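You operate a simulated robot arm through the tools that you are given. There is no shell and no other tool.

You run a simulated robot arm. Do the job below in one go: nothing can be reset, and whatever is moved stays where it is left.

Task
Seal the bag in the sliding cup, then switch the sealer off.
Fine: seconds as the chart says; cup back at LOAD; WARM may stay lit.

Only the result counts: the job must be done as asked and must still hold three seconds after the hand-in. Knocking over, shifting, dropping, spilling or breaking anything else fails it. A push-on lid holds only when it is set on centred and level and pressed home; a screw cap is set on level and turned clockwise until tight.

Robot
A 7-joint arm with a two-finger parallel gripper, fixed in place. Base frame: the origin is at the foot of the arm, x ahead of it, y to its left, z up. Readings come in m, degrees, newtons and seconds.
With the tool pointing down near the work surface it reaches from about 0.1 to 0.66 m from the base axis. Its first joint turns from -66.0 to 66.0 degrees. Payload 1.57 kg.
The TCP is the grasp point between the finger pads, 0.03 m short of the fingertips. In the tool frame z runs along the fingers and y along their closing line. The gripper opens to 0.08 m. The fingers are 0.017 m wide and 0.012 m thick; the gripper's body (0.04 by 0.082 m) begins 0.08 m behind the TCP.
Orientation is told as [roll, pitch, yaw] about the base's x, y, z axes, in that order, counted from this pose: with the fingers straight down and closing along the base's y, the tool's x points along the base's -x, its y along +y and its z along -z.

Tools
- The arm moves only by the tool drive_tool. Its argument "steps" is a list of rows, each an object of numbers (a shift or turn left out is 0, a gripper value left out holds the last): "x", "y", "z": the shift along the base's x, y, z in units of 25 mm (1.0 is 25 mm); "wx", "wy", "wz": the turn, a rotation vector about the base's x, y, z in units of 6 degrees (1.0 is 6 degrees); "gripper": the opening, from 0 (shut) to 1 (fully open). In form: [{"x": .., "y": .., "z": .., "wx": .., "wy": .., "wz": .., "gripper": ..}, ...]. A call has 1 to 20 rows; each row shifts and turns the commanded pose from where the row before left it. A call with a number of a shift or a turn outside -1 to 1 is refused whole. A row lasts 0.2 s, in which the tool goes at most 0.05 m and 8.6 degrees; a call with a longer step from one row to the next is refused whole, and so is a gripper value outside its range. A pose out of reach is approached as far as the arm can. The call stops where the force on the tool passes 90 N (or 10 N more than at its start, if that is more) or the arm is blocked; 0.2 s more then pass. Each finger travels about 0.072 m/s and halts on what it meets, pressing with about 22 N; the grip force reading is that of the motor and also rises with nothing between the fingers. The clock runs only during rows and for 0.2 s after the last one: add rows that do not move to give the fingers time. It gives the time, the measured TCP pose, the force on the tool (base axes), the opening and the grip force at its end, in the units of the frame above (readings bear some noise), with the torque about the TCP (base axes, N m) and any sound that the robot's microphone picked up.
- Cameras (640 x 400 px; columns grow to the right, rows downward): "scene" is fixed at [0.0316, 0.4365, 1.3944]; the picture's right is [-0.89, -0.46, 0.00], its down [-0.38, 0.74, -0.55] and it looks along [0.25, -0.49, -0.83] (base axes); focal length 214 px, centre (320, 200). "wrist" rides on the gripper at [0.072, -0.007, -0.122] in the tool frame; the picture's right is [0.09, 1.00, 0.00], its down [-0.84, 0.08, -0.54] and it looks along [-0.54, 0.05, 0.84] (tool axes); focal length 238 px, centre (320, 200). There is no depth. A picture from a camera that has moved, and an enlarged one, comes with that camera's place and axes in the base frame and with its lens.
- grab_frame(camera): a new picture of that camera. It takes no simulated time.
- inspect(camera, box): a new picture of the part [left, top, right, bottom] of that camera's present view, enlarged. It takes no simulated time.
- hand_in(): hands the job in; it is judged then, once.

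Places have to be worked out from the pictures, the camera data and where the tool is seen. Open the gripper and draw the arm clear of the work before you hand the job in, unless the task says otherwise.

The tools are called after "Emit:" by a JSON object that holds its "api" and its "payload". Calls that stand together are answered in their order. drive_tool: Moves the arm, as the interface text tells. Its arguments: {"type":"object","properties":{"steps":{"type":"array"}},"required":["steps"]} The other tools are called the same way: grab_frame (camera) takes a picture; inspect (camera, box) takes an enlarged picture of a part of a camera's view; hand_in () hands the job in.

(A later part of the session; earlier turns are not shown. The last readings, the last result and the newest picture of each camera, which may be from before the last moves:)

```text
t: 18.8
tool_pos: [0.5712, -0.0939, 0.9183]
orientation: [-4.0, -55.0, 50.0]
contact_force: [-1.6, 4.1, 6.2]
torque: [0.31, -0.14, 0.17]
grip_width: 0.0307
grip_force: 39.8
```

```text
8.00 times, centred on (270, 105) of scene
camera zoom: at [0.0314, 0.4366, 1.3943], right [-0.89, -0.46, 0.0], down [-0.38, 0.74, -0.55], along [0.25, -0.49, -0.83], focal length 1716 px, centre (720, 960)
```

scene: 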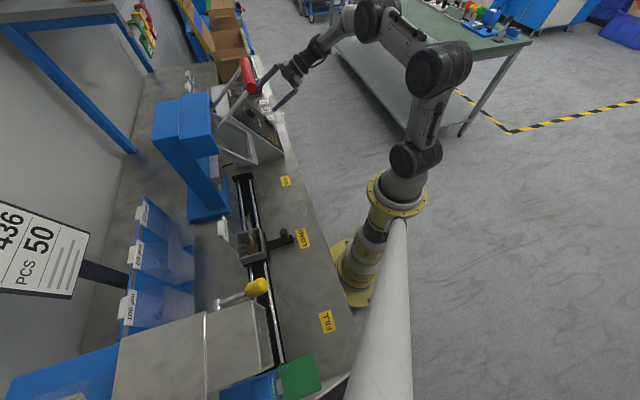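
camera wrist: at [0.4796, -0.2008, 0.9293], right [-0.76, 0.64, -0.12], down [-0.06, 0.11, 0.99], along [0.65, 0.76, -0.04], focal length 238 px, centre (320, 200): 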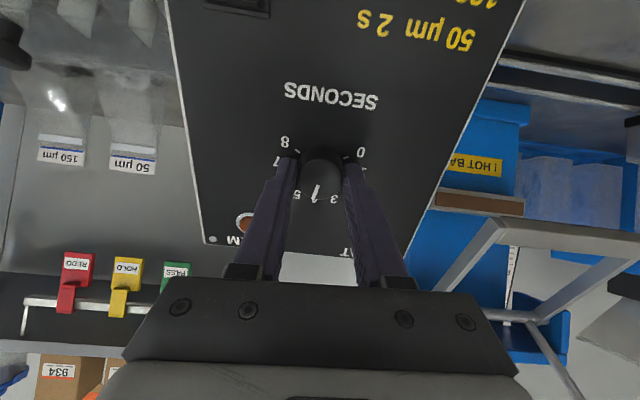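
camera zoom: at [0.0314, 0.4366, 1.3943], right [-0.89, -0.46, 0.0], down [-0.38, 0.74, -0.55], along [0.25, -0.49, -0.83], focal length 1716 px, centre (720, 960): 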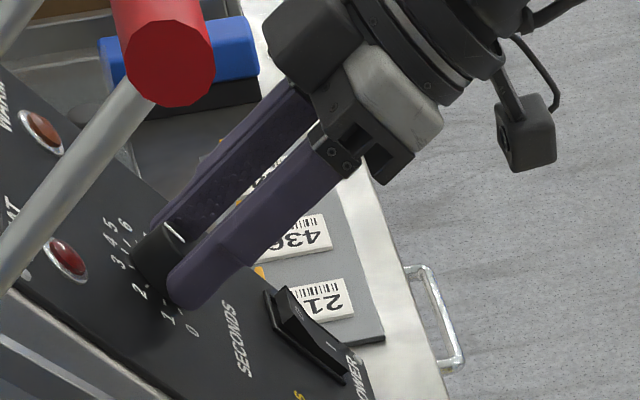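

The knob turns with the grip (pointer now about 4.4). I turn the remaining 48° and check.

Emit:
{"api": "drive_tool", "payload": {"steps": [{"wx": 0.5792, "wy": 0.5792, "wz": -0.5736}, {"wx": 0.5792, "wy": 0.5792, "wz": -0.5736}, {"wx": 0.5792, "wy": 0.5792, "wz": -0.5736}, {"wx": 0.5792, "wy": 0.5792, "wz": -0.5736}, {"wx": 0.5792, "wy": 0.5792, "wz": -0.5736}, {"wx": 0.5792, "wy": 0.5792, "wz": -0.5736}, {"wx": 0.5792, "wy": 0.5792, "wz": -0.5736}, {"wx": 0.5792, "wy": 0.5792, "wz": -0.5736}, {}]}}

Emit:
{"api": "grab_frame", "payload": {"camera": "wrist"}}

Emit:
{"api": "inspect", "payload": {"camera": "wrist", "box": [260, 110, 380, 210]}}

Emit:
{"api": "inspect", "payload": {"camera": "scene", "box": [240, 80, 300, 130]}}

```text
t: 20.8
tool_pos: [0.5705, -0.0933, 0.9194]
orientation: [45.6, -35.2, -15.2]
contact_force: [-0.5, 12.8, 4.7]
torque: [0.28, -0.01, 0.3]
grip_width: 0.0306
grip_force: 39.9
```

```text
taken
camera wrist: at [0.4457, -0.154, 0.9426], right [-0.28, 0.8, 0.53], down [0.33, -0.43, 0.84], along [0.9, 0.41, -0.14], focal length 238 px, centre (320, 200)
```

wrist: 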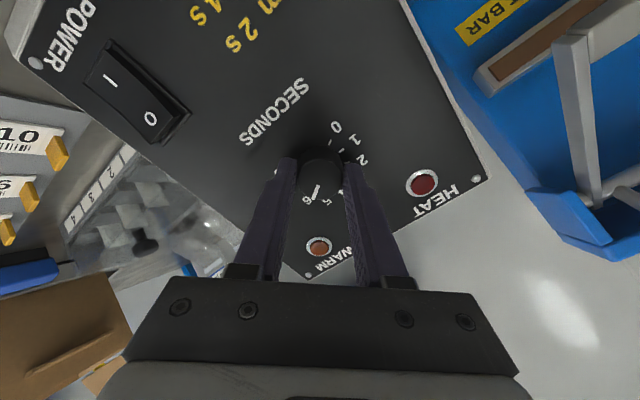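

```text
4.00 times, centred on (320, 160) of wrist
camera zoom: at [0.4457, -0.154, 0.9426], right [-0.28, 0.8, 0.53], down [0.33, -0.43, 0.84], along [0.9, 0.41, -0.14], focal length 953 px, centre (320, 360)
```

zoom: 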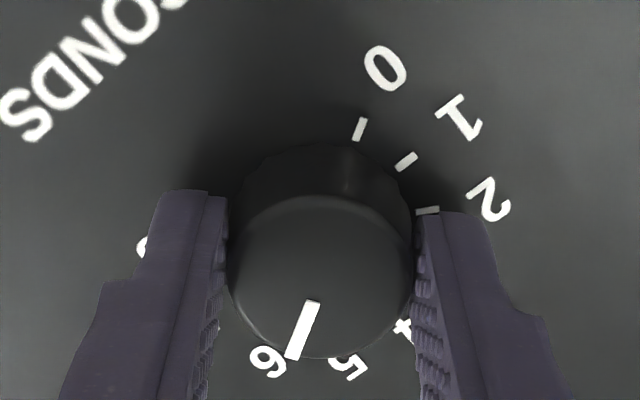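

```text
8.00 times, centred on (270, 105) of scene
camera zoom: at [0.0315, 0.4368, 1.3943], right [-0.89, -0.46, 0.0], down [-0.38, 0.74, -0.55], along [0.25, -0.49, -0.83], focal length 1716 px, centre (720, 960)
```

zoom: 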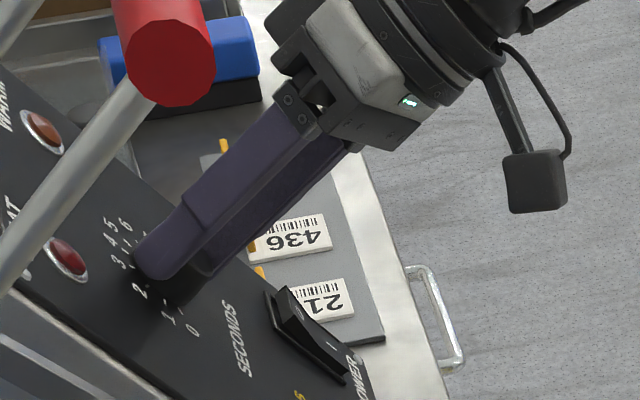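

The pointer now sits at 6 the same way it sat at 3. I open, back off along the normal and verify from farther away.

Emit:
{"api": "drive_tool", "payload": {"steps": [{"gripper": 1}, {}, {}, {"x": -0.3429, "y": -0.3429, "z": 0.3396}, {"x": -0.3429, "y": -0.3429, "z": 0.3396}, {"x": -0.3429, "y": -0.3429, "z": 0.3396}, {"x": -0.3429, "y": -0.3429, "z": 0.3396}, {"x": -0.3429, "y": -0.3429, "z": 0.3396}, {"x": -0.3429, "y": -0.3429, "z": 0.3396}]}}

Emit:
{"api": "grab_frame", "payload": {"camera": "wrist"}}

Emit:
{"api": "inspect", "payload": {"camera": "wrist", "box": [285, 95, 355, 165]}}

Emit:
{"api": "inspect", "payload": {"camera": "wrist", "box": [270, 120, 430, 240]}}

```text
t: 22.8
tool_pos: [0.5216, -0.1463, 0.97]
orientation: [45.3, -35.4, -15.3]
contact_force: [-0.2, 0.0, 0.3]
torque: [0.0, 0.04, 0.0]
grip_width: 0.0802
grip_force: 0.1
```

```text
taken
camera wrist: at [0.3961, -0.2063, 0.9932], right [-0.28, 0.8, 0.52], down [0.33, -0.43, 0.84], along [0.9, 0.41, -0.14], focal length 238 px, centre (320, 200)
```

wrist: 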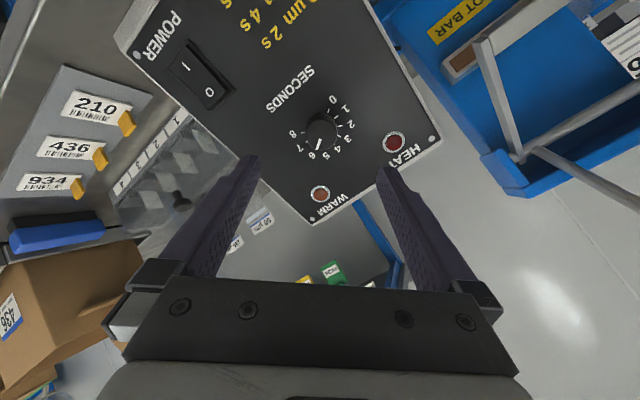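

```text
5.71 times, centred on (320, 130) of wrist
camera zoom: at [0.3961, -0.2063, 0.9932], right [-0.28, 0.8, 0.52], down [0.33, -0.43, 0.84], along [0.9, 0.41, -0.14], focal length 1362 px, centre (320, 600)
```

zoom: 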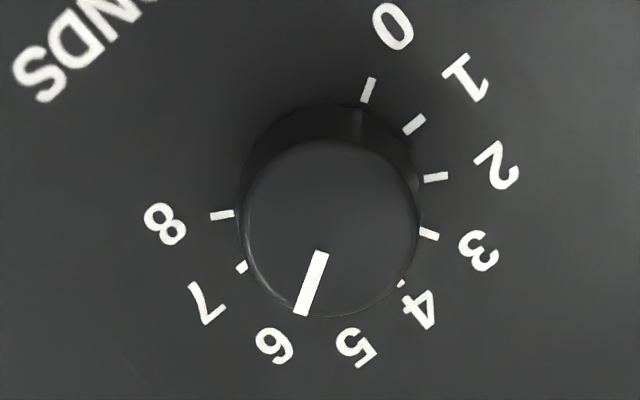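

```text
3.33 times, centred on (350, 180) of wrist
camera zoom: at [0.3961, -0.2063, 0.9932], right [-0.28, 0.8, 0.52], down [0.33, -0.43, 0.84], along [0.9, 0.41, -0.14], focal length 794 px, centre (220, 267)
```

zoom: 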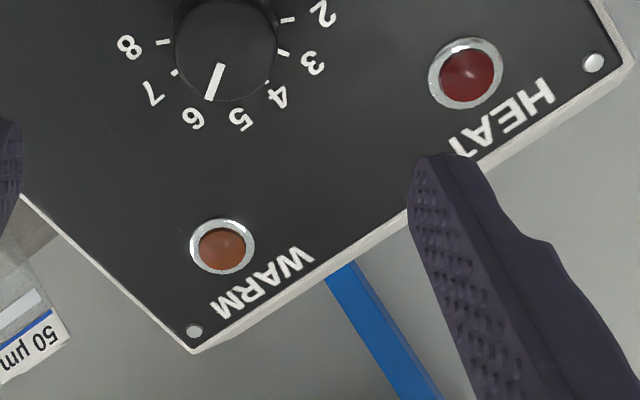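

The pointer is at about 6 (within ~2°). I zoom in more to measure it precisely, and look at the lamps.

Emit:
{"api": "inspect", "payload": {"camera": "wrist", "box": [300, 105, 345, 155]}}

Emit:
{"api": "inspect", "payload": {"camera": "scene", "box": [240, 85, 300, 135]}}

```text
8.00 times, centred on (322, 130) of wrist
camera zoom: at [0.3961, -0.2063, 0.9932], right [-0.28, 0.8, 0.52], down [0.33, -0.43, 0.84], along [0.9, 0.41, -0.14], focal length 1907 px, centre (300, 760)
```

zoom: 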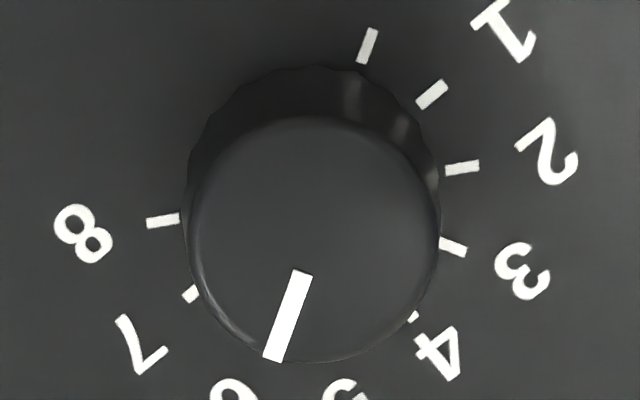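

```text
8.00 times, centred on (270, 110) of scene
camera zoom: at [0.0316, 0.4365, 1.3944], right [-0.89, -0.46, 0.0], down [-0.38, 0.74, -0.55], along [0.25, -0.49, -0.83], focal length 1716 px, centre (720, 920)
```

zoom: 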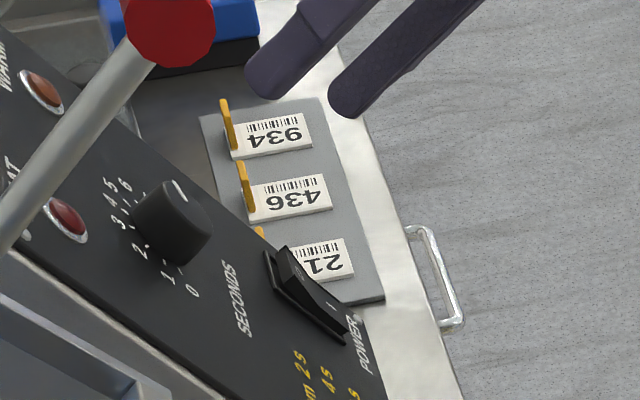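

I measure the pointer more exactly with a stronger zoom.

Emit:
{"api": "inspect", "payload": {"camera": "wrist", "box": [308, 122, 336, 157]}}

Emit:
{"api": "inspect", "payload": {"camera": "wrist", "box": [285, 105, 355, 165]}}

```text
11.43 times, centred on (322, 140) of wrist
camera zoom: at [0.3961, -0.2063, 0.9932], right [-0.28, 0.8, 0.52], down [0.33, -0.43, 0.84], along [0.9, 0.41, -0.14], focal length 2724 px, centre (297, 891)
```

zoom: 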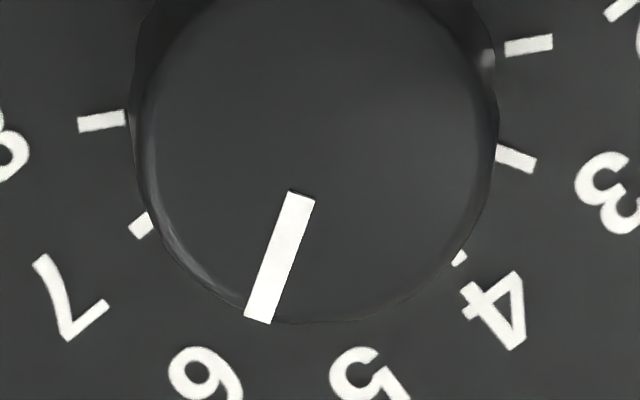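

```text
6.67 times, centred on (320, 135) of wrist
camera zoom: at [0.3961, -0.2063, 0.9932], right [-0.28, 0.8, 0.52], down [0.33, -0.43, 0.84], along [0.9, 0.41, -0.14], focal length 1589 px, centre (320, 633)
```

zoom: 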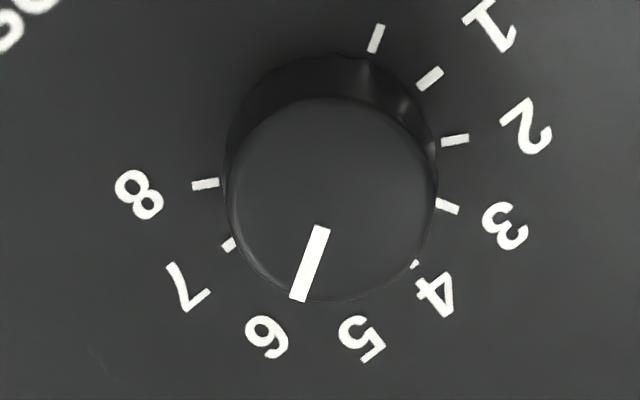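

The pointer reads 6.0 within about half a degree's worth. Now I check the lamps again.

Emit:
{"api": "inspect", "payload": {"camera": "wrist", "box": [300, 175, 345, 215]}}

Emit:
{"api": "inspect", "payload": {"camera": "wrist", "box": [380, 125, 425, 160]}}

Emit:
{"api": "inspect", "payload": {"camera": "wrist", "box": [430, 0, 640, 220]}}

```text
10.00 times, centred on (322, 195) of wrist
camera zoom: at [0.3961, -0.2063, 0.9932], right [-0.28, 0.8, 0.52], down [0.33, -0.43, 0.84], along [0.9, 0.41, -0.14], focal length 2384 px, centre (295, 250)
```

zoom: 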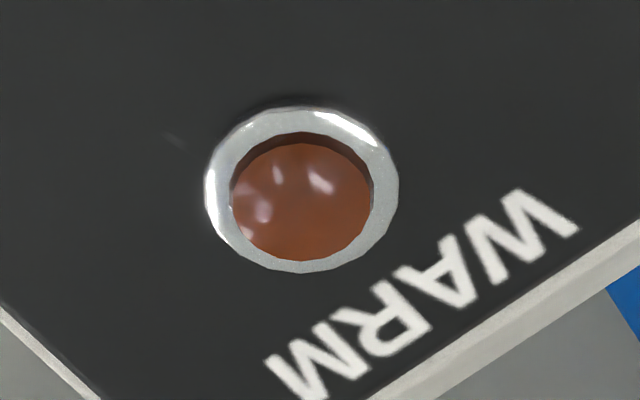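

```text
11.43 times, centred on (402, 142) of wrist
camera zoom: at [0.3961, -0.2063, 0.9932], right [-0.28, 0.8, 0.52], down [0.33, -0.43, 0.84], along [0.9, 0.41, -0.14], focal length 2724 px, centre (-623, 857)
```

zoom: 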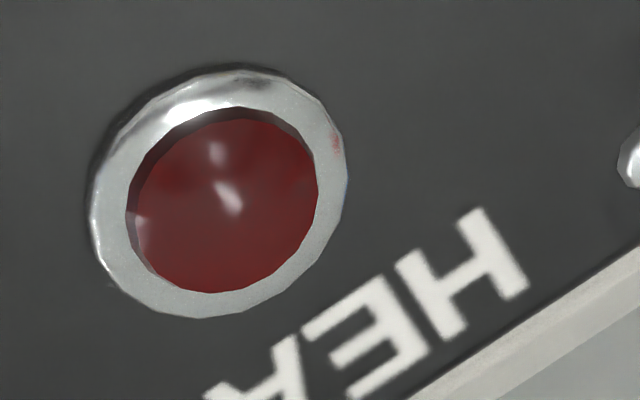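

```text
1.82 times, centred on (535, 110) of wrist
camera zoom: at [0.3961, -0.2063, 0.9932], right [-0.28, 0.8, 0.52], down [0.33, -0.43, 0.84], along [0.9, 0.41, -0.14], focal length 433 px, centre (-71, 364)
```

zoom: 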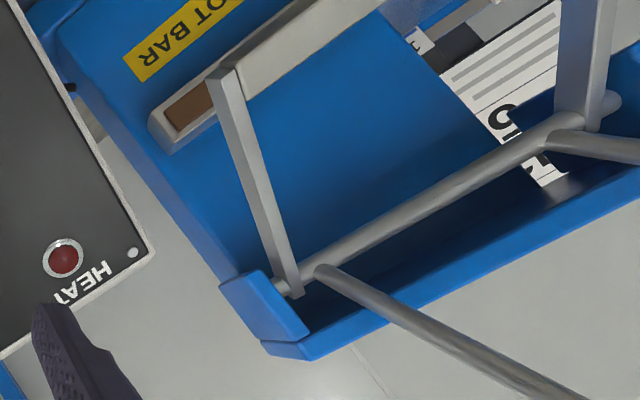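

WARM is still dark, presumably heating up. I back away from the panel, undo the 45° roll, bring the tilt down to 20°, and rise to z≈1.28 to pass over the red handle toward the cup's post.

Emit:
{"api": "drive_tool", "payload": {"steps": [{"x": -0.36, "y": -0.1, "z": 0.5, "wx": -0.543, "wy": -0.543, "wz": 0.5378}, {"x": -0.36, "y": -0.1, "z": 0.5, "wx": -0.543, "wy": -0.543, "wz": 0.5378}, {"x": -0.36, "y": -0.1, "z": 0.5, "wx": -0.543, "wy": -0.543, "wz": 0.5378}, {"x": -0.36, "y": -0.1, "z": 0.5, "wx": -0.543, "wy": -0.543, "wz": 0.5378}, {"x": -0.36, "y": -0.1, "z": 0.5, "wx": -0.543, "wy": -0.543, "wz": 0.5378}, {"x": -0.36, "y": -0.1, "z": 0.5, "wx": -0.543, "wy": -0.543, "wz": 0.5378}, {"x": -0.36, "y": -0.1, "z": 0.5, "wx": -0.543, "wy": -0.543, "wz": 0.5378}, {"x": -0.36, "y": -0.1, "z": 0.5, "wx": -0.543, "wy": -0.543, "wz": 0.5378}, {"x": -0.3, "z": 1, "wx": -0.687, "wy": 0.687}, {"x": -0.3, "z": 1, "wx": -0.687, "wy": 0.687}, {"x": -0.3, "z": 1, "wx": -0.687, "wy": 0.687}, {"x": -0.3, "z": 1, "wx": -0.687, "wy": 0.687}, {"x": -0.3, "z": 1, "wx": -0.687, "wy": 0.687}, {"x": -0.3, "z": 1, "wx": -0.687, "wy": 0.687}, {"z": 0.8}, {"z": 0.8}, {"z": 0.8}, {}]}}

Emit:
{"api": "grab_frame", "payload": {"camera": "wrist"}}

Emit:
{"api": "grab_frame", "payload": {"camera": "scene"}}

```text
t: 26.6
tool_pos: [0.4022, -0.1663, 1.2791]
orientation: [0.0, -20.0, 45.0]
contact_force: [-0.1, -1.0, 0.0]
torque: [0.02, 0.0, -0.01]
grip_width: 0.0802
grip_force: 0.0
```

```text
taken
camera wrist: at [0.3305, -0.2477, 1.3694], right [-0.77, 0.64, -0.03], down [0.37, 0.48, 0.8], along [0.53, 0.6, -0.6], focal length 238 px, centre (320, 200)
```

wrist: 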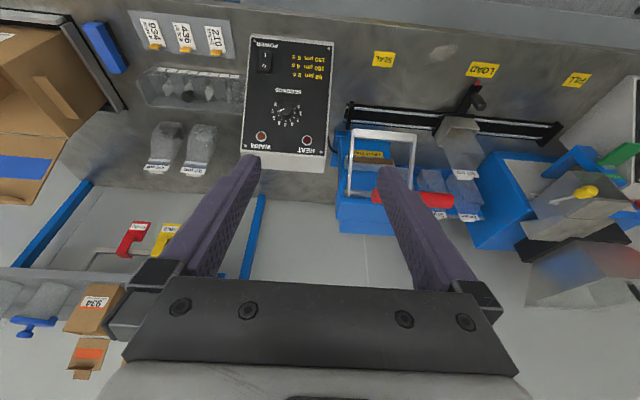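

```text
taken
```

scene: 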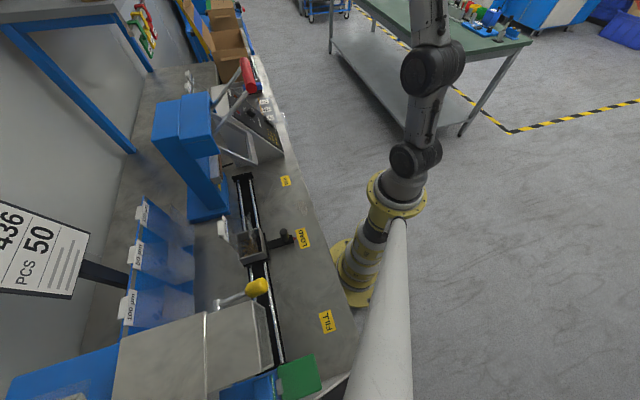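

The view shows the whole bench with a clear path above the handle. I move across at z≈1.28 to stand near the cup's post at LOAD.

Emit:
{"api": "drive_tool", "payload": {"steps": [{"x": -0.36, "y": 0.97}, {"x": -0.36, "y": 0.97}, {"x": -0.36, "y": 0.97}, {"x": -0.36, "y": 0.97}, {"x": -0.36, "y": 0.97}, {"x": -0.36, "y": 0.97}, {"x": -0.36, "y": 0.97}, {"x": -0.36, "y": 0.97}, {"x": -0.36, "y": 0.97}, {"x": -0.36, "y": 0.97}, {"x": -0.36, "y": 0.97}, {"x": -0.36, "y": 0.97}, {"x": -0.36, "y": 0.97}, {"x": -0.36, "y": 0.97}, {"x": -0.36, "y": 0.97}, {"x": -0.36, "y": 0.97}, {"x": -0.36, "y": 0.97}, {}]}}

Emit:
{"api": "grab_frame", "payload": {"camera": "wrist"}}

Emit:
{"api": "grab_frame", "payload": {"camera": "scene"}}

```text
t: 30.4
tool_pos: [0.2493, 0.2457, 1.2802]
orientation: [0.1, -20.0, 45.0]
contact_force: [0.2, 0.3, -0.1]
torque: [0.0, -0.01, 0.0]
grip_width: 0.08
grip_force: 0.0
```

```text
taken
camera wrist: at [0.1772, 0.1638, 1.369], right [-0.77, 0.64, -0.03], down [0.37, 0.48, 0.8], along [0.53, 0.6, -0.6], focal length 238 px, centre (320, 200)
```

wrist: 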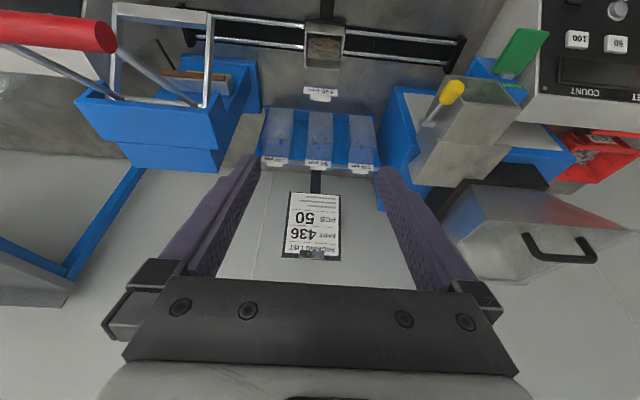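

```text
taken
```

scene: 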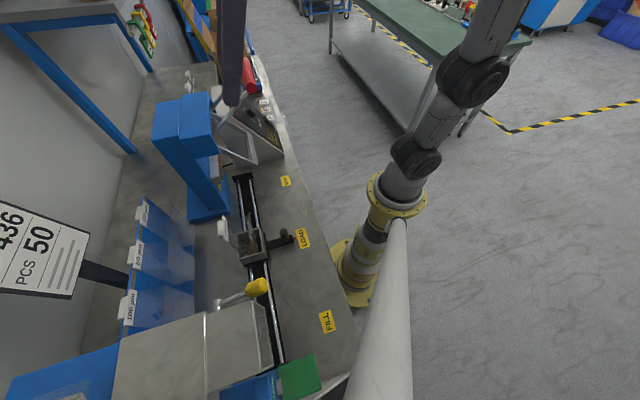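

Everything is clear; the post is just at the top edge of the view. I descend to z≈0.95 slightly toward the robot side to see the post and bag better.

Emit:
{"api": "drive_tool", "payload": {"steps": [{"x": -0.06, "y": -0.06, "z": -0.943}, {"x": -0.06, "y": -0.06, "z": -0.943}, {"x": -0.06, "y": -0.06, "z": -0.943}, {"x": -0.06, "y": -0.06, "z": -0.943}, {"x": -0.06, "y": -0.06, "z": -0.943}, {"x": -0.06, "y": -0.06, "z": -0.943}, {"x": -0.06, "y": -0.06, "z": -0.943}, {"x": -0.06, "y": -0.06, "z": -0.943}, {"x": -0.06, "y": -0.06, "z": -0.943}, {"x": -0.06, "y": -0.06, "z": -0.943}, {"x": -0.06, "y": -0.06, "z": -0.943}, {"x": -0.06, "y": -0.06, "z": -0.943}, {"x": -0.06, "y": -0.06, "z": -0.943}, {"x": -0.06, "y": -0.06, "z": -0.943}, {}]}}

Emit:
{"api": "grab_frame", "payload": {"camera": "wrist"}}

Emit:
{"api": "grab_frame", "payload": {"camera": "scene"}}

```text
t: 33.6
tool_pos: [0.2282, 0.2235, 0.9494]
orientation: [0.1, -20.0, 45.1]
contact_force: [-0.7, 0.8, -0.3]
torque: [-0.01, 0.0, 0.03]
grip_width: 0.0801
grip_force: 0.1
```

```text
taken
camera wrist: at [0.1561, 0.1423, 1.0387], right [-0.77, 0.64, -0.03], down [0.37, 0.48, 0.8], along [0.53, 0.6, -0.6], focal length 238 px, centre (320, 200)
```

wrist: 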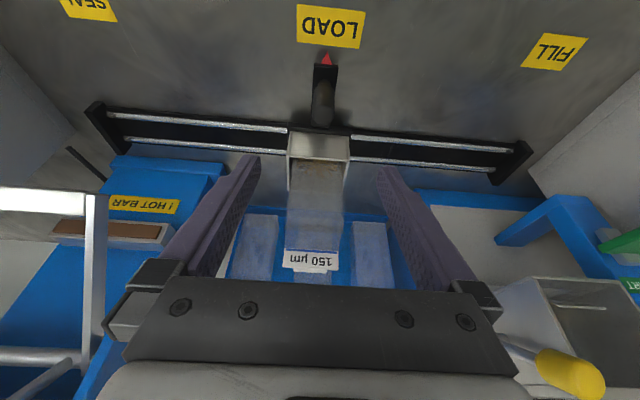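

```text
taken
```

scene: 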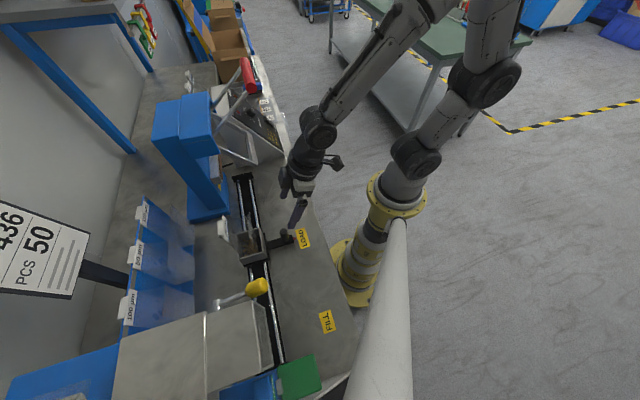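

Good view of the slide. I zoom on the post, cup and pointer.

Emit:
{"api": "inspect", "payload": {"camera": "wrist", "box": [280, 0, 370, 140]}}

Emit:
{"api": "inspect", "payload": {"camera": "wrist", "box": [260, 100, 380, 280]}}

Emit:
{"api": "inspect", "payload": {"camera": "scene", "box": [225, 200, 325, 270]}}

```text
2.86 times, centred on (325, 70) of wrist
camera zoom: at [0.1561, 0.1423, 1.0387], right [-0.77, 0.64, -0.03], down [0.37, 0.48, 0.8], along [0.53, 0.6, -0.6], focal length 681 px, centre (306, 571)
```

zoom: 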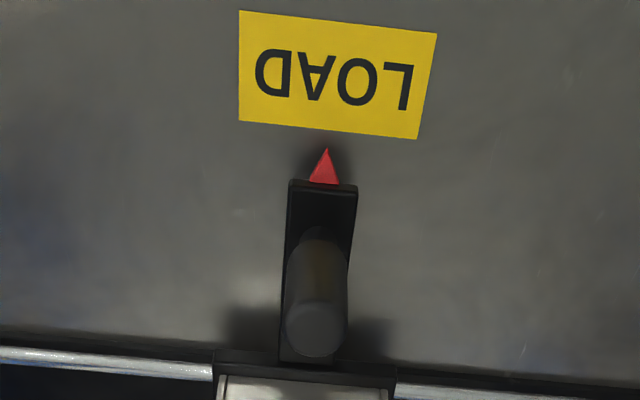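

```text
2.22 times, centred on (320, 190) of wrist
camera zoom: at [0.1561, 0.1423, 1.0387], right [-0.77, 0.64, -0.03], down [0.37, 0.48, 0.8], along [0.53, 0.6, -0.6], focal length 530 px, centre (320, 222)
```

zoom: 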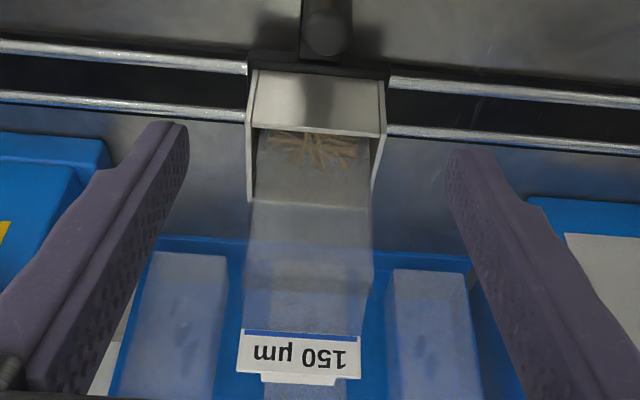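

```text
5.71 times, centred on (275, 235) of scene
camera zoom: at [0.0316, 0.4365, 1.3944], right [-0.89, -0.46, 0.0], down [-0.38, 0.74, -0.55], along [0.25, -0.49, -0.83], focal length 1226 px, centre (577, 0)
```

zoom: 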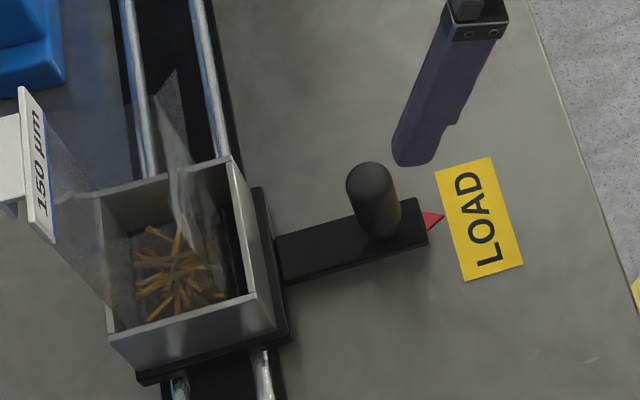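

The post top is at (0.248,0.246,0.824), about 25 mm thick, with the carrier arm's top near z≈0.77. I lower the open fingers around the post to TCP z≈0.81.

Emit:
{"api": "drive_tool", "payload": {"steps": [{"x": 0.0994, "y": 0.1194, "z": -0.797}, {"x": 0.0994, "y": 0.1194, "z": -0.797}, {"x": 0.0994, "y": 0.1194, "z": -0.797}, {"x": 0.0994, "y": 0.1194, "z": -0.797}, {"x": 0.0994, "y": 0.1194, "z": -0.797}, {"x": 0.0994, "y": 0.1194, "z": -0.797}, {"x": 0.0994, "y": 0.1194, "z": -0.797}, {}]}}

Emit:
{"api": "grab_frame", "payload": {"camera": "wrist"}}

Emit:
{"api": "inspect", "payload": {"camera": "scene", "box": [225, 180, 345, 270]}}

```text
t: 35.4
tool_pos: [0.2458, 0.2465, 0.8095]
orientation: [0.1, -20.1, 45.0]
contact_force: [0.0, 0.5, -0.2]
torque: [0.0, -0.01, 0.01]
grip_width: 0.0798
grip_force: 0.1
```

```text
taken
camera wrist: at [0.1739, 0.1644, 0.8996], right [-0.77, 0.64, -0.03], down [0.37, 0.48, 0.8], along [0.53, 0.6, -0.6], focal length 238 px, centre (320, 200)
```

wrist: 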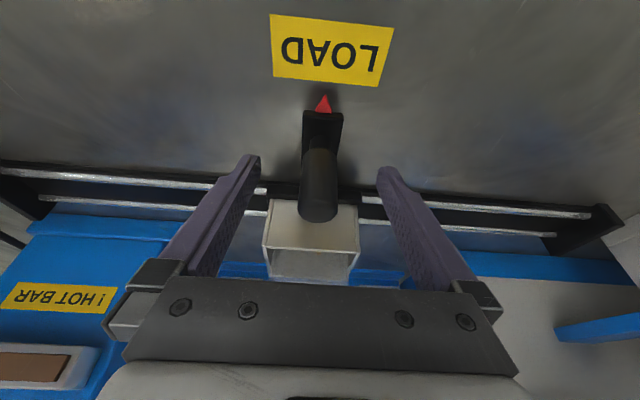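

```text
4.44 times, centred on (285, 225) of scene
camera zoom: at [0.0316, 0.4365, 1.3944], right [-0.89, -0.46, 0.0], down [-0.38, 0.74, -0.55], along [0.25, -0.49, -0.83], focal length 953 px, centre (476, 89)
```

zoom: 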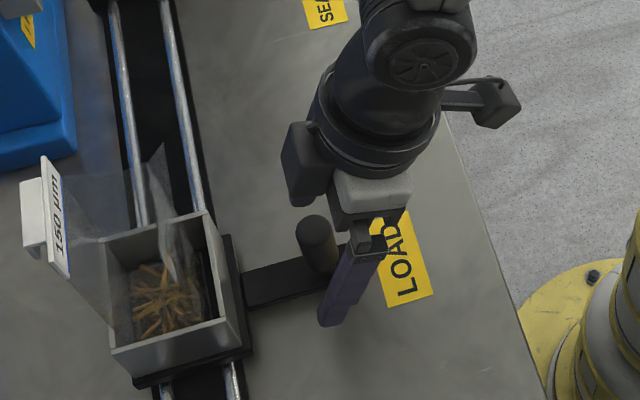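

The post is centred between the fingers. I close on it and read the width.

Emit:
{"api": "drive_tool", "payload": {"steps": [{"gripper": 0}, {}, {}, {}, {}]}}

Emit:
{"api": "inspect", "payload": {"camera": "wrist", "box": [230, 0, 410, 240]}}

```text
t: 36.6
tool_pos: [0.2446, 0.2468, 0.8099]
orientation: [0.1, -20.0, 44.9]
contact_force: [0.1, -0.5, -0.8]
torque: [-0.16, -0.32, -0.03]
grip_width: 0.0236
grip_force: 35.9
```

```text
1.67 times, centred on (320, 120) of wrist
camera zoom: at [0.1739, 0.1643, 0.8997], right [-0.77, 0.64, -0.03], down [0.37, 0.48, 0.8], along [0.53, 0.6, -0.6], focal length 397 px, centre (320, 333)
```

zoom: 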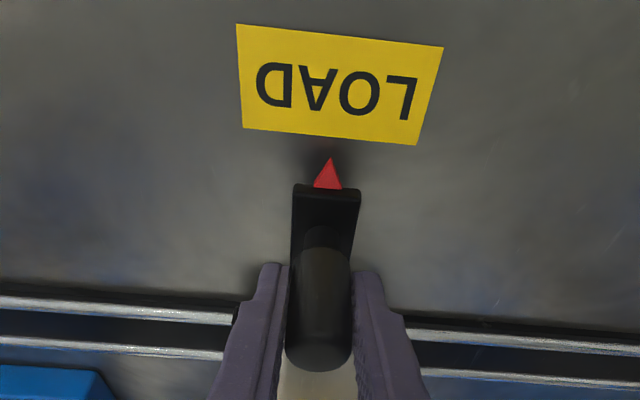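

Gripped (24 mm). I slide the cup along the rail toward SEAL (direction (0.707,-0.707)), tilting the tool from 20° to 45° on the way so the hand stays clear of the jaw frame and handle.

Emit:
{"api": "drive_tool", "payload": {"steps": [{"x": 0.2, "y": -0.2, "wx": 0.2455, "wy": -0.2455}, {"x": 0.3, "y": -0.3, "wx": 0.2455, "wy": -0.2455}, {"x": 0.4, "y": -0.4, "wx": 0.2455, "wy": -0.2455}, {"x": 0.4, "y": -0.4, "wx": 0.2455, "wy": -0.2455}, {"x": 0.4, "y": -0.4, "wx": 0.2455, "wy": -0.2455}, {"x": 0.4, "y": -0.4, "wx": 0.2455, "wy": -0.2455}, {"x": 0.4, "y": -0.4, "wx": 0.2455, "wy": -0.2455}, {"x": 0.4, "y": -0.4, "wx": 0.2455, "wy": -0.2455}, {"x": 0.4, "y": -0.4, "wx": 0.2455, "wy": -0.2455}, {"x": 0.4, "y": -0.4, "wx": 0.2455, "wy": -0.2455}, {"x": 0.3, "y": -0.3, "wx": 0.2455, "wy": -0.2455}, {"x": 0.2, "y": -0.2, "wx": 0.2455, "wy": -0.2455}, {}]}}

Emit:
{"api": "grab_frame", "payload": {"camera": "wrist"}}

Emit:
{"api": "grab_frame", "payload": {"camera": "scene"}}

```text
t: 39.4
tool_pos: [0.3498, 0.1378, 0.8097]
orientation: [0.1, -44.7, 45.0]
contact_force: [-7.4, -10.1, -10.1]
torque: [-0.61, 0.32, -0.11]
grip_width: 0.0232
grip_force: 35.3
```

```text
taken
camera wrist: at [0.2595, 0.0373, 0.8448], right [-0.75, 0.66, -0.06], down [0.1, 0.2, 0.97], along [0.65, 0.72, -0.22], focal length 238 px, centre (320, 200)
```

wrist: 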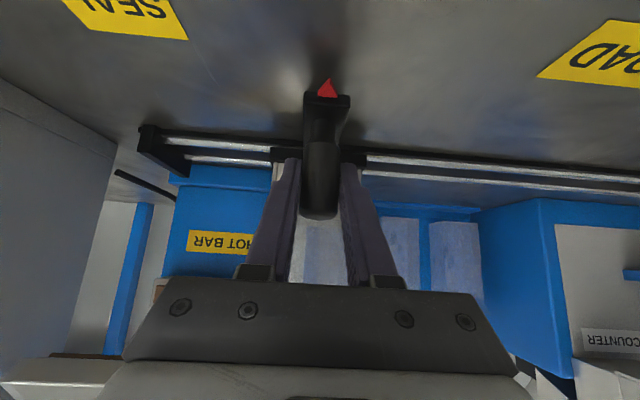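

```text
taken
```

scene: 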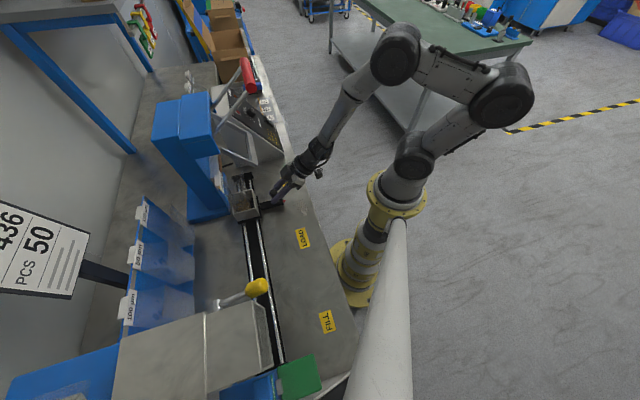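

The cup slides freely; about 0.095 m remains. I look closer at the bag relative to the jaw before sliding on.

Emit:
{"api": "inspect", "payload": {"camera": "scene", "box": [180, 130, 300, 230]}}

Emit:
{"api": "inspect", "payload": {"camera": "wrist", "box": [100, 60, 380, 300]}}

```text
4.00 times, centred on (240, 180) of scene
camera zoom: at [0.0315, 0.4363, 1.3944], right [-0.89, -0.46, 0.0], down [-0.38, 0.74, -0.55], along [0.25, -0.49, -0.83], focal length 858 px, centre (640, 280)
```

zoom: 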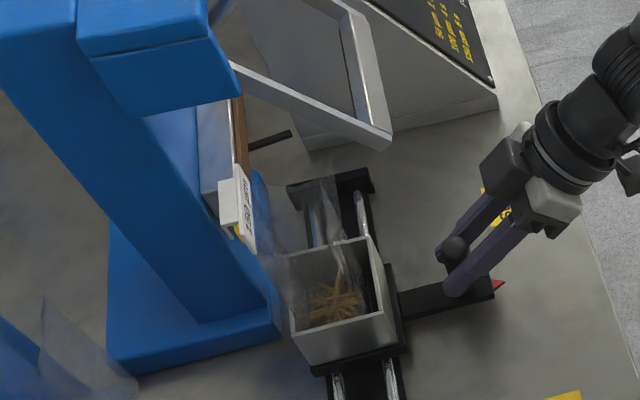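

```text
1.67 times, centred on (240, 180) of wrist
camera zoom: at [0.2595, 0.0373, 0.8448], right [-0.75, 0.66, -0.06], down [0.1, 0.2, 0.97], along [0.65, 0.72, -0.22], focal length 397 px, centre (453, 233)
```

zoom: 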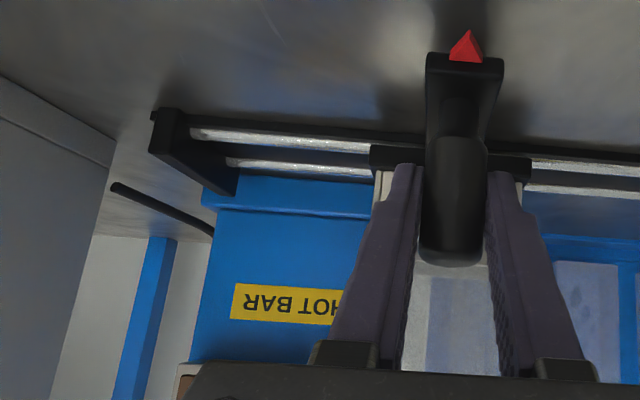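

The tag comes along in front of the hot bar's face. I slide on slowly 42 mm and check for contact.

Emit:
{"api": "drive_tool", "payload": {"steps": [{"x": 0.24, "y": -0.24}, {"x": 0.24, "y": -0.24}, {"x": 0.24, "y": -0.24}, {"x": 0.24, "y": -0.24}, {"x": 0.24, "y": -0.24}, {}]}}

Emit:
{"api": "inspect", "payload": {"camera": "scene", "box": [180, 110, 300, 210]}}

Emit:
{"api": "grab_frame", "payload": {"camera": "wrist"}}

```text
t: 40.8
tool_pos: [0.3803, 0.1084, 0.81]
orientation: [0.4, -44.8, 44.6]
contact_force: [-11.5, -13.2, -10.2]
torque: [-0.02, 0.04, -0.06]
grip_width: 0.0236
grip_force: 35.8
```

```text
4.00 times, centred on (240, 160) of scene
camera zoom: at [0.0315, 0.4362, 1.3945], right [-0.89, -0.46, 0.0], down [-0.38, 0.74, -0.55], along [0.25, -0.49, -0.83], focal length 858 px, centre (640, 360)
```

zoom: 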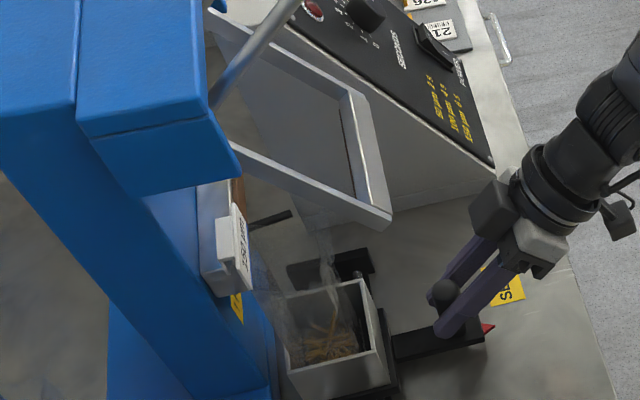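

```text
taken
camera wrist: at [0.2887, 0.0082, 0.8447], right [-0.75, 0.66, -0.06], down [0.1, 0.2, 0.97], along [0.65, 0.72, -0.22], focal length 238 px, centre (320, 200)
```

wrist: 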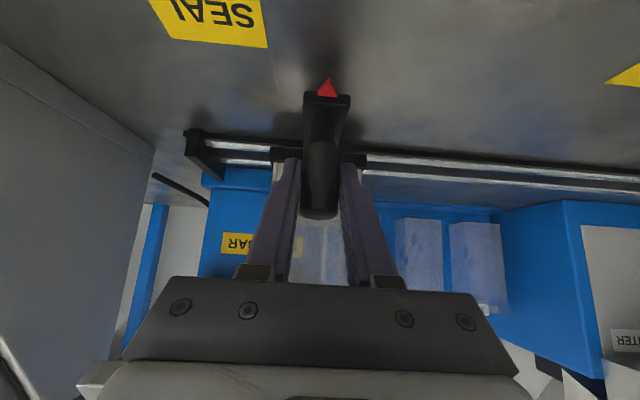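

Sliding well; the bag's tag is passing in front of the hot bar. I go on most of the remaining ~57 mm and check the pointer against the SEAL label.

Emit:
{"api": "drive_tool", "payload": {"steps": [{"x": 0.24, "y": -0.26}, {"x": 0.25, "y": -0.26}, {"x": 0.25, "y": -0.26}, {"x": 0.25, "y": -0.26}, {"x": 0.25, "y": -0.26}, {}]}}

Emit:
{"api": "grab_frame", "payload": {"camera": "wrist"}}

Emit:
{"api": "inspect", "payload": {"camera": "wrist", "box": [220, 0, 420, 130]}}

Emit:
{"api": "inspect", "payload": {"camera": "scene", "box": [180, 100, 300, 200]}}

```text
t: 42.2
tool_pos: [0.4117, 0.0767, 0.8086]
orientation: [0.2, -44.9, 44.8]
contact_force: [2.5, -0.6, -20.2]
torque: [-0.15, 0.04, -0.12]
grip_width: 0.0234
grip_force: 36.1
```

```text
taken
camera wrist: at [0.321, -0.0242, 0.8446], right [-0.75, 0.66, -0.06], down [0.1, 0.2, 0.97], along [0.65, 0.73, -0.21], focal length 238 px, centre (320, 200)
```

wrist: 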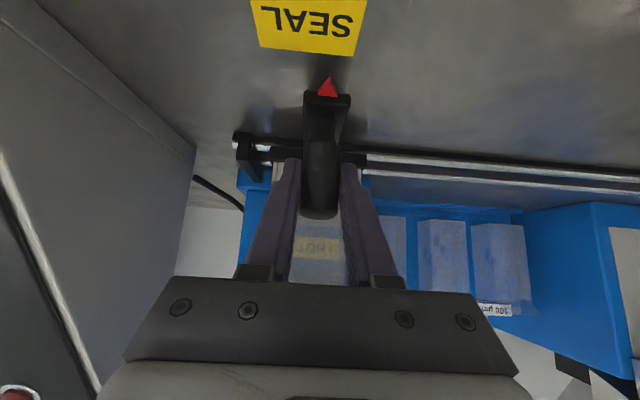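

```text
3.08 times, centred on (320, 65) of wrist
camera zoom: at [0.321, -0.0242, 0.8446], right [-0.75, 0.66, -0.06], down [0.1, 0.2, 0.97], along [0.65, 0.73, -0.21], focal length 733 px, centre (320, 615)
```

zoom: 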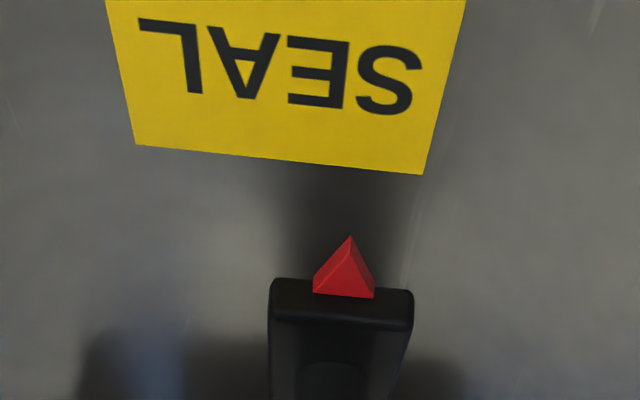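

```text
4.00 times, centred on (240, 150) of scene
camera zoom: at [0.0319, 0.4365, 1.3944], right [-0.89, -0.46, 0.0], down [-0.38, 0.74, -0.55], along [0.25, -0.49, -0.83], focal length 858 px, centre (640, 400)
```

zoom: 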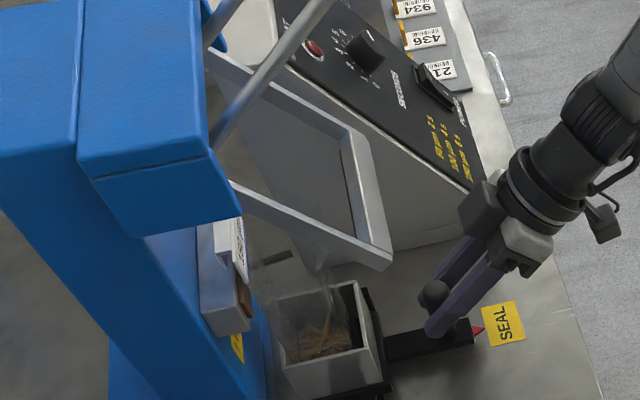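

The pointer is about 12 mm short of the SEAL mark. I slide the last 11.5 mm.

Emit:
{"api": "drive_tool", "payload": {"steps": [{"x": 0.11, "y": -0.11}, {"x": 0.11, "y": -0.11}, {"x": 0.11, "y": -0.11}, {}, {}]}}

Emit:
{"api": "inspect", "payload": {"camera": "wrist", "box": [220, 0, 420, 130]}}

Emit:
{"api": "inspect", "payload": {"camera": "scene", "box": [180, 100, 300, 200]}}

```text
t: 43.4
tool_pos: [0.421, 0.0688, 0.8095]
orientation: [0.2, -44.9, 44.9]
contact_force: [3.4, -0.9, -20.8]
torque: [0.08, -0.19, -0.05]
grip_width: 0.0233
grip_force: 35.8
```

```text
3.08 times, centred on (320, 65) of wrist
camera zoom: at [0.329, -0.0323, 0.8447], right [-0.75, 0.66, -0.06], down [0.1, 0.2, 0.97], along [0.65, 0.73, -0.21], focal length 733 px, centre (320, 615)
```

zoom: 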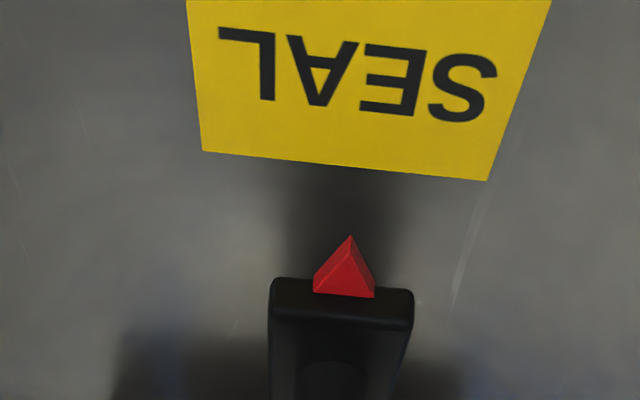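

```text
4.00 times, centred on (240, 150) of scene
camera zoom: at [0.0319, 0.4365, 1.3944], right [-0.89, -0.46, 0.0], down [-0.38, 0.74, -0.55], along [0.25, -0.49, -0.83], focal length 858 px, centre (640, 400)
```

zoom: 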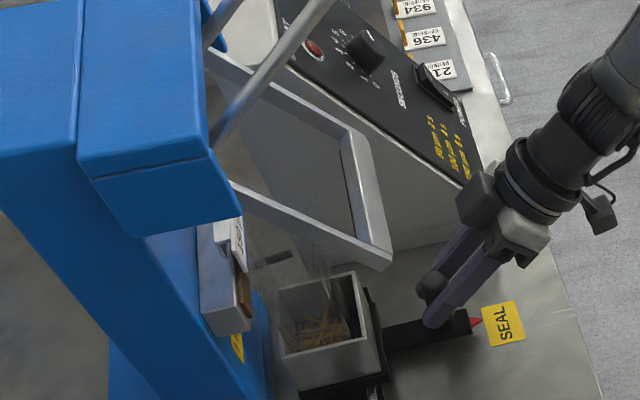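

The pointer is within ~2 mm of the SEAL mark. I nudge 1.5 mm, open the fingers and back out along the tool axis.

Emit:
{"api": "drive_tool", "payload": {"steps": [{"x": 0.045, "y": -0.045}, {}, {"gripper": 1}, {}, {}, {"x": -0.4, "y": -0.4, "z": 0.566}, {"x": -0.4, "y": -0.4, "z": 0.566}, {"x": -0.5, "y": -0.5, "z": 0.707}, {"x": -0.5, "y": -0.5, "z": 0.707}, {"x": -0.5, "y": -0.5, "z": 0.707}, {"x": -0.5, "y": -0.5, "z": 0.707}, {}]}}

Emit:
{"api": "grab_frame", "payload": {"camera": "wrist"}}

Emit:
{"api": "grab_frame", "payload": {"camera": "scene"}}

Emit:
{"api": "inspect", "payload": {"camera": "scene", "box": [190, 60, 310, 210]}}

```text
t: 46.0
tool_pos: [0.35, -0.0031, 0.9085]
orientation: [0.2, -45.1, 44.9]
contact_force: [1.3, 0.1, -0.2]
torque: [0.01, -0.02, 0.01]
grip_width: 0.0803
grip_force: 0.0
```

```text
taken
camera wrist: at [0.2593, -0.1045, 0.9428], right [-0.75, 0.66, -0.06], down [0.09, 0.2, 0.97], along [0.65, 0.73, -0.21], focal length 238 px, centre (320, 200)
```

wrist: 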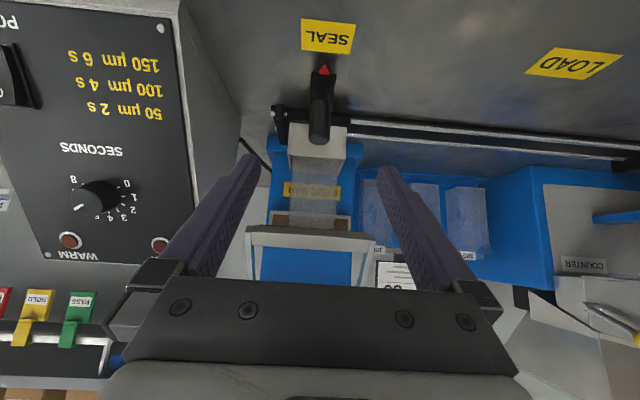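

```text
taken
```

scene: 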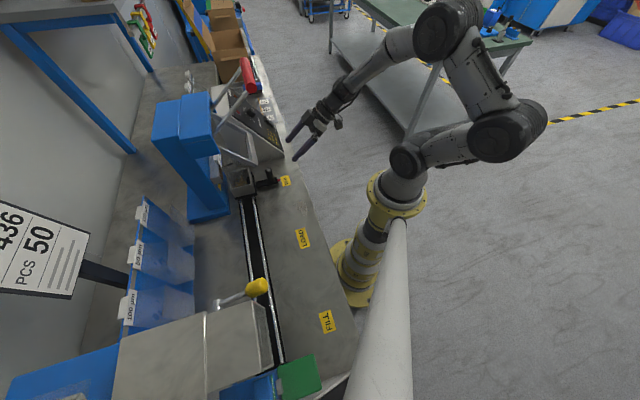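

```text
2.67 times, centred on (250, 135) of scene
camera zoom: at [0.0316, 0.4365, 1.3944], right [-0.89, -0.46, 0.0], down [-0.38, 0.74, -0.55], along [0.25, -0.49, -0.83], focal length 572 px, centre (507, 373)
```

zoom: 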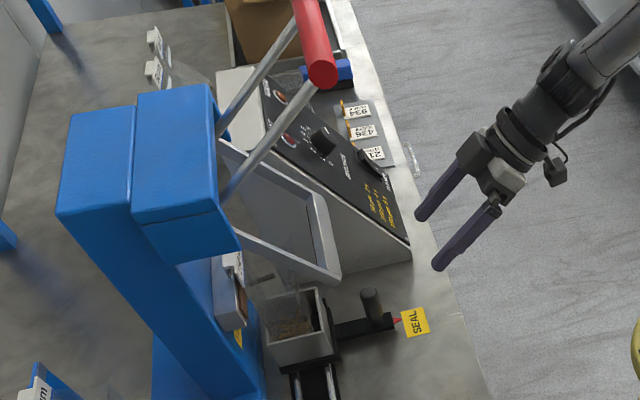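

The cup is at SEAL with the bag in front of the hot bar. I check the pointer and lamps up close.

Emit:
{"api": "inspect", "payload": {"camera": "wrist", "box": [250, 0, 400, 290]}}

Emit:
{"api": "inspect", "payload": {"camera": "wrist", "box": [40, 210, 190, 270]}}

Emit:
{"api": "inspect", "payload": {"camera": "wrist", "box": [285, 10, 365, 80]}}

```text
1.38 times, centred on (325, 145) of wrist
camera zoom: at [0.2593, -0.1045, 0.9428], right [-0.75, 0.66, -0.06], down [0.09, 0.2, 0.97], along [0.65, 0.73, -0.21], focal length 329 px, centre (313, 276)
```

zoom: 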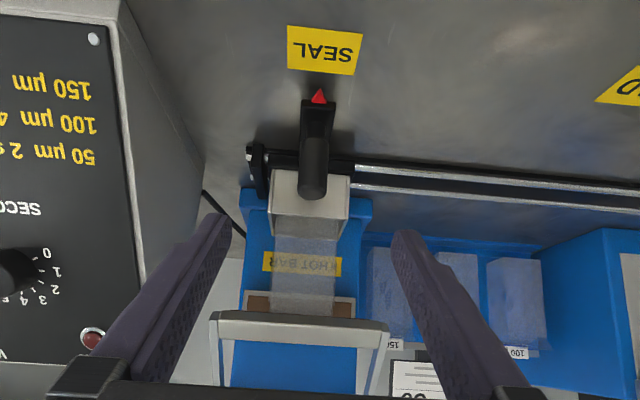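

```text
4.27 times, centred on (115, 240) of wrist
camera zoom: at [0.2593, -0.1045, 0.9428], right [-0.75, 0.66, -0.06], down [0.09, 0.2, 0.97], along [0.65, 0.73, -0.21], focal length 1017 px, centre (1195, 29)
```

zoom: 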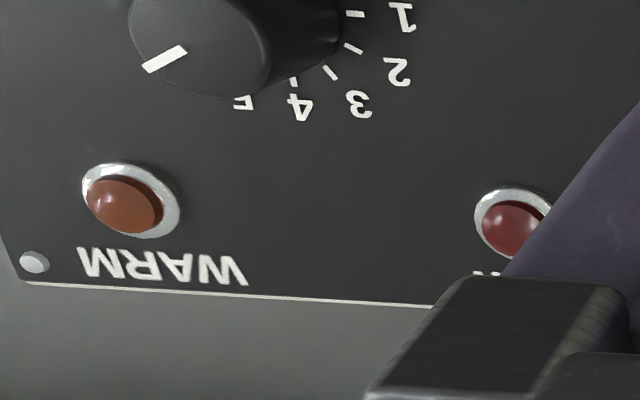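

```text
5.71 times, centred on (325, 45) of wrist
camera zoom: at [0.2593, -0.1045, 0.9428], right [-0.75, 0.66, -0.06], down [0.09, 0.2, 0.97], along [0.65, 0.73, -0.21], focal length 1362 px, centre (291, 1086)
```

zoom: 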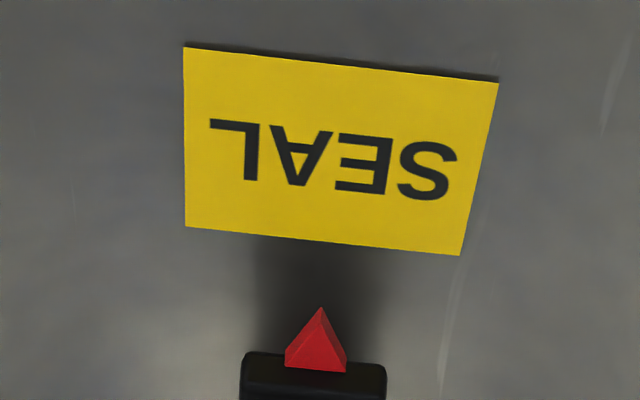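

The pointer is aligned on SEAL within a millimetre; WARM is still dark. I rise in front of the handle to z≈1.25, adding 5° of tilt.

Emit:
{"api": "drive_tool", "payload": {"steps": [{"x": -0.026, "y": -0.023, "z": 0.97, "wx": 0.0421, "wy": -0.0421}, {"x": -0.026, "y": -0.023, "z": 0.97, "wx": 0.0421, "wy": -0.0421}, {"x": -0.026, "y": -0.023, "z": 0.97, "wx": 0.0421, "wy": -0.0421}, {"x": -0.026, "y": -0.023, "z": 0.97, "wx": 0.0421, "wy": -0.0421}, {"x": -0.026, "y": -0.023, "z": 0.97, "wx": 0.0421, "wy": -0.0421}, {"x": -0.026, "y": -0.023, "z": 0.97, "wx": 0.0421, "wy": -0.0421}, {"x": -0.026, "y": -0.023, "z": 0.97, "wx": 0.0421, "wy": -0.0421}, {"x": -0.026, "y": -0.023, "z": 0.97, "wx": 0.0421, "wy": -0.0421}, {"x": -0.026, "y": -0.023, "z": 0.97, "wx": 0.0421, "wy": -0.0421}, {"x": -0.026, "y": -0.023, "z": 0.97, "wx": 0.0421, "wy": -0.0421}, {"x": -0.026, "y": -0.023, "z": 0.97, "wx": 0.0421, "wy": -0.0421}, {"x": -0.026, "y": -0.023, "z": 0.97, "wx": 0.0421, "wy": -0.0421}, {"x": -0.026, "y": -0.023, "z": 0.97, "wx": 0.0421, "wy": -0.0421}, {"x": -0.026, "y": -0.023, "z": 0.97, "wx": 0.0421, "wy": -0.0421}]}}

Emit:
{"api": "grab_frame", "payload": {"camera": "wrist"}}

Emit:
{"api": "grab_frame", "payload": {"camera": "scene"}}

```text
t: 49.0
tool_pos: [0.3414, -0.0094, 1.2485]
orientation: [0.1, -49.9, 44.9]
contact_force: [-0.1, -0.6, -0.1]
torque: [-0.01, 0.01, 0.0]
grip_width: 0.0801
grip_force: 0.1
```

```text
taken
camera wrist: at [0.2492, -0.1124, 1.2715], right [-0.75, 0.66, -0.07], down [0.03, 0.14, 0.99], along [0.66, 0.74, -0.13], focal length 238 px, centre (320, 200)
```

wrist: 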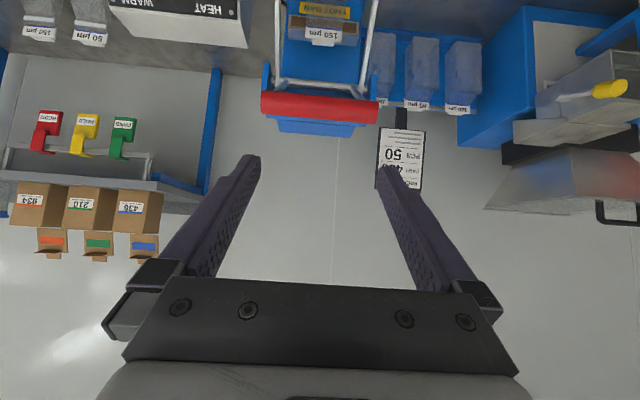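

```text
taken
```

scene: 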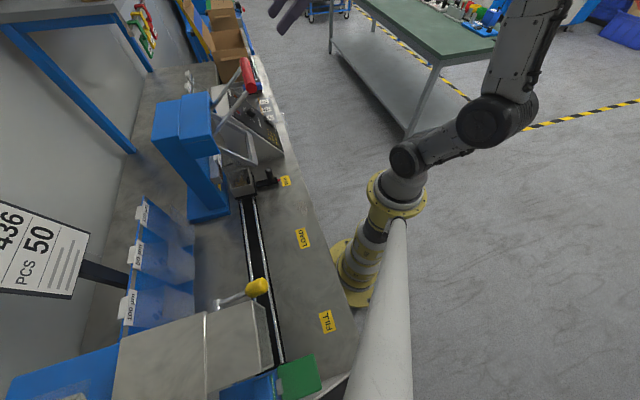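

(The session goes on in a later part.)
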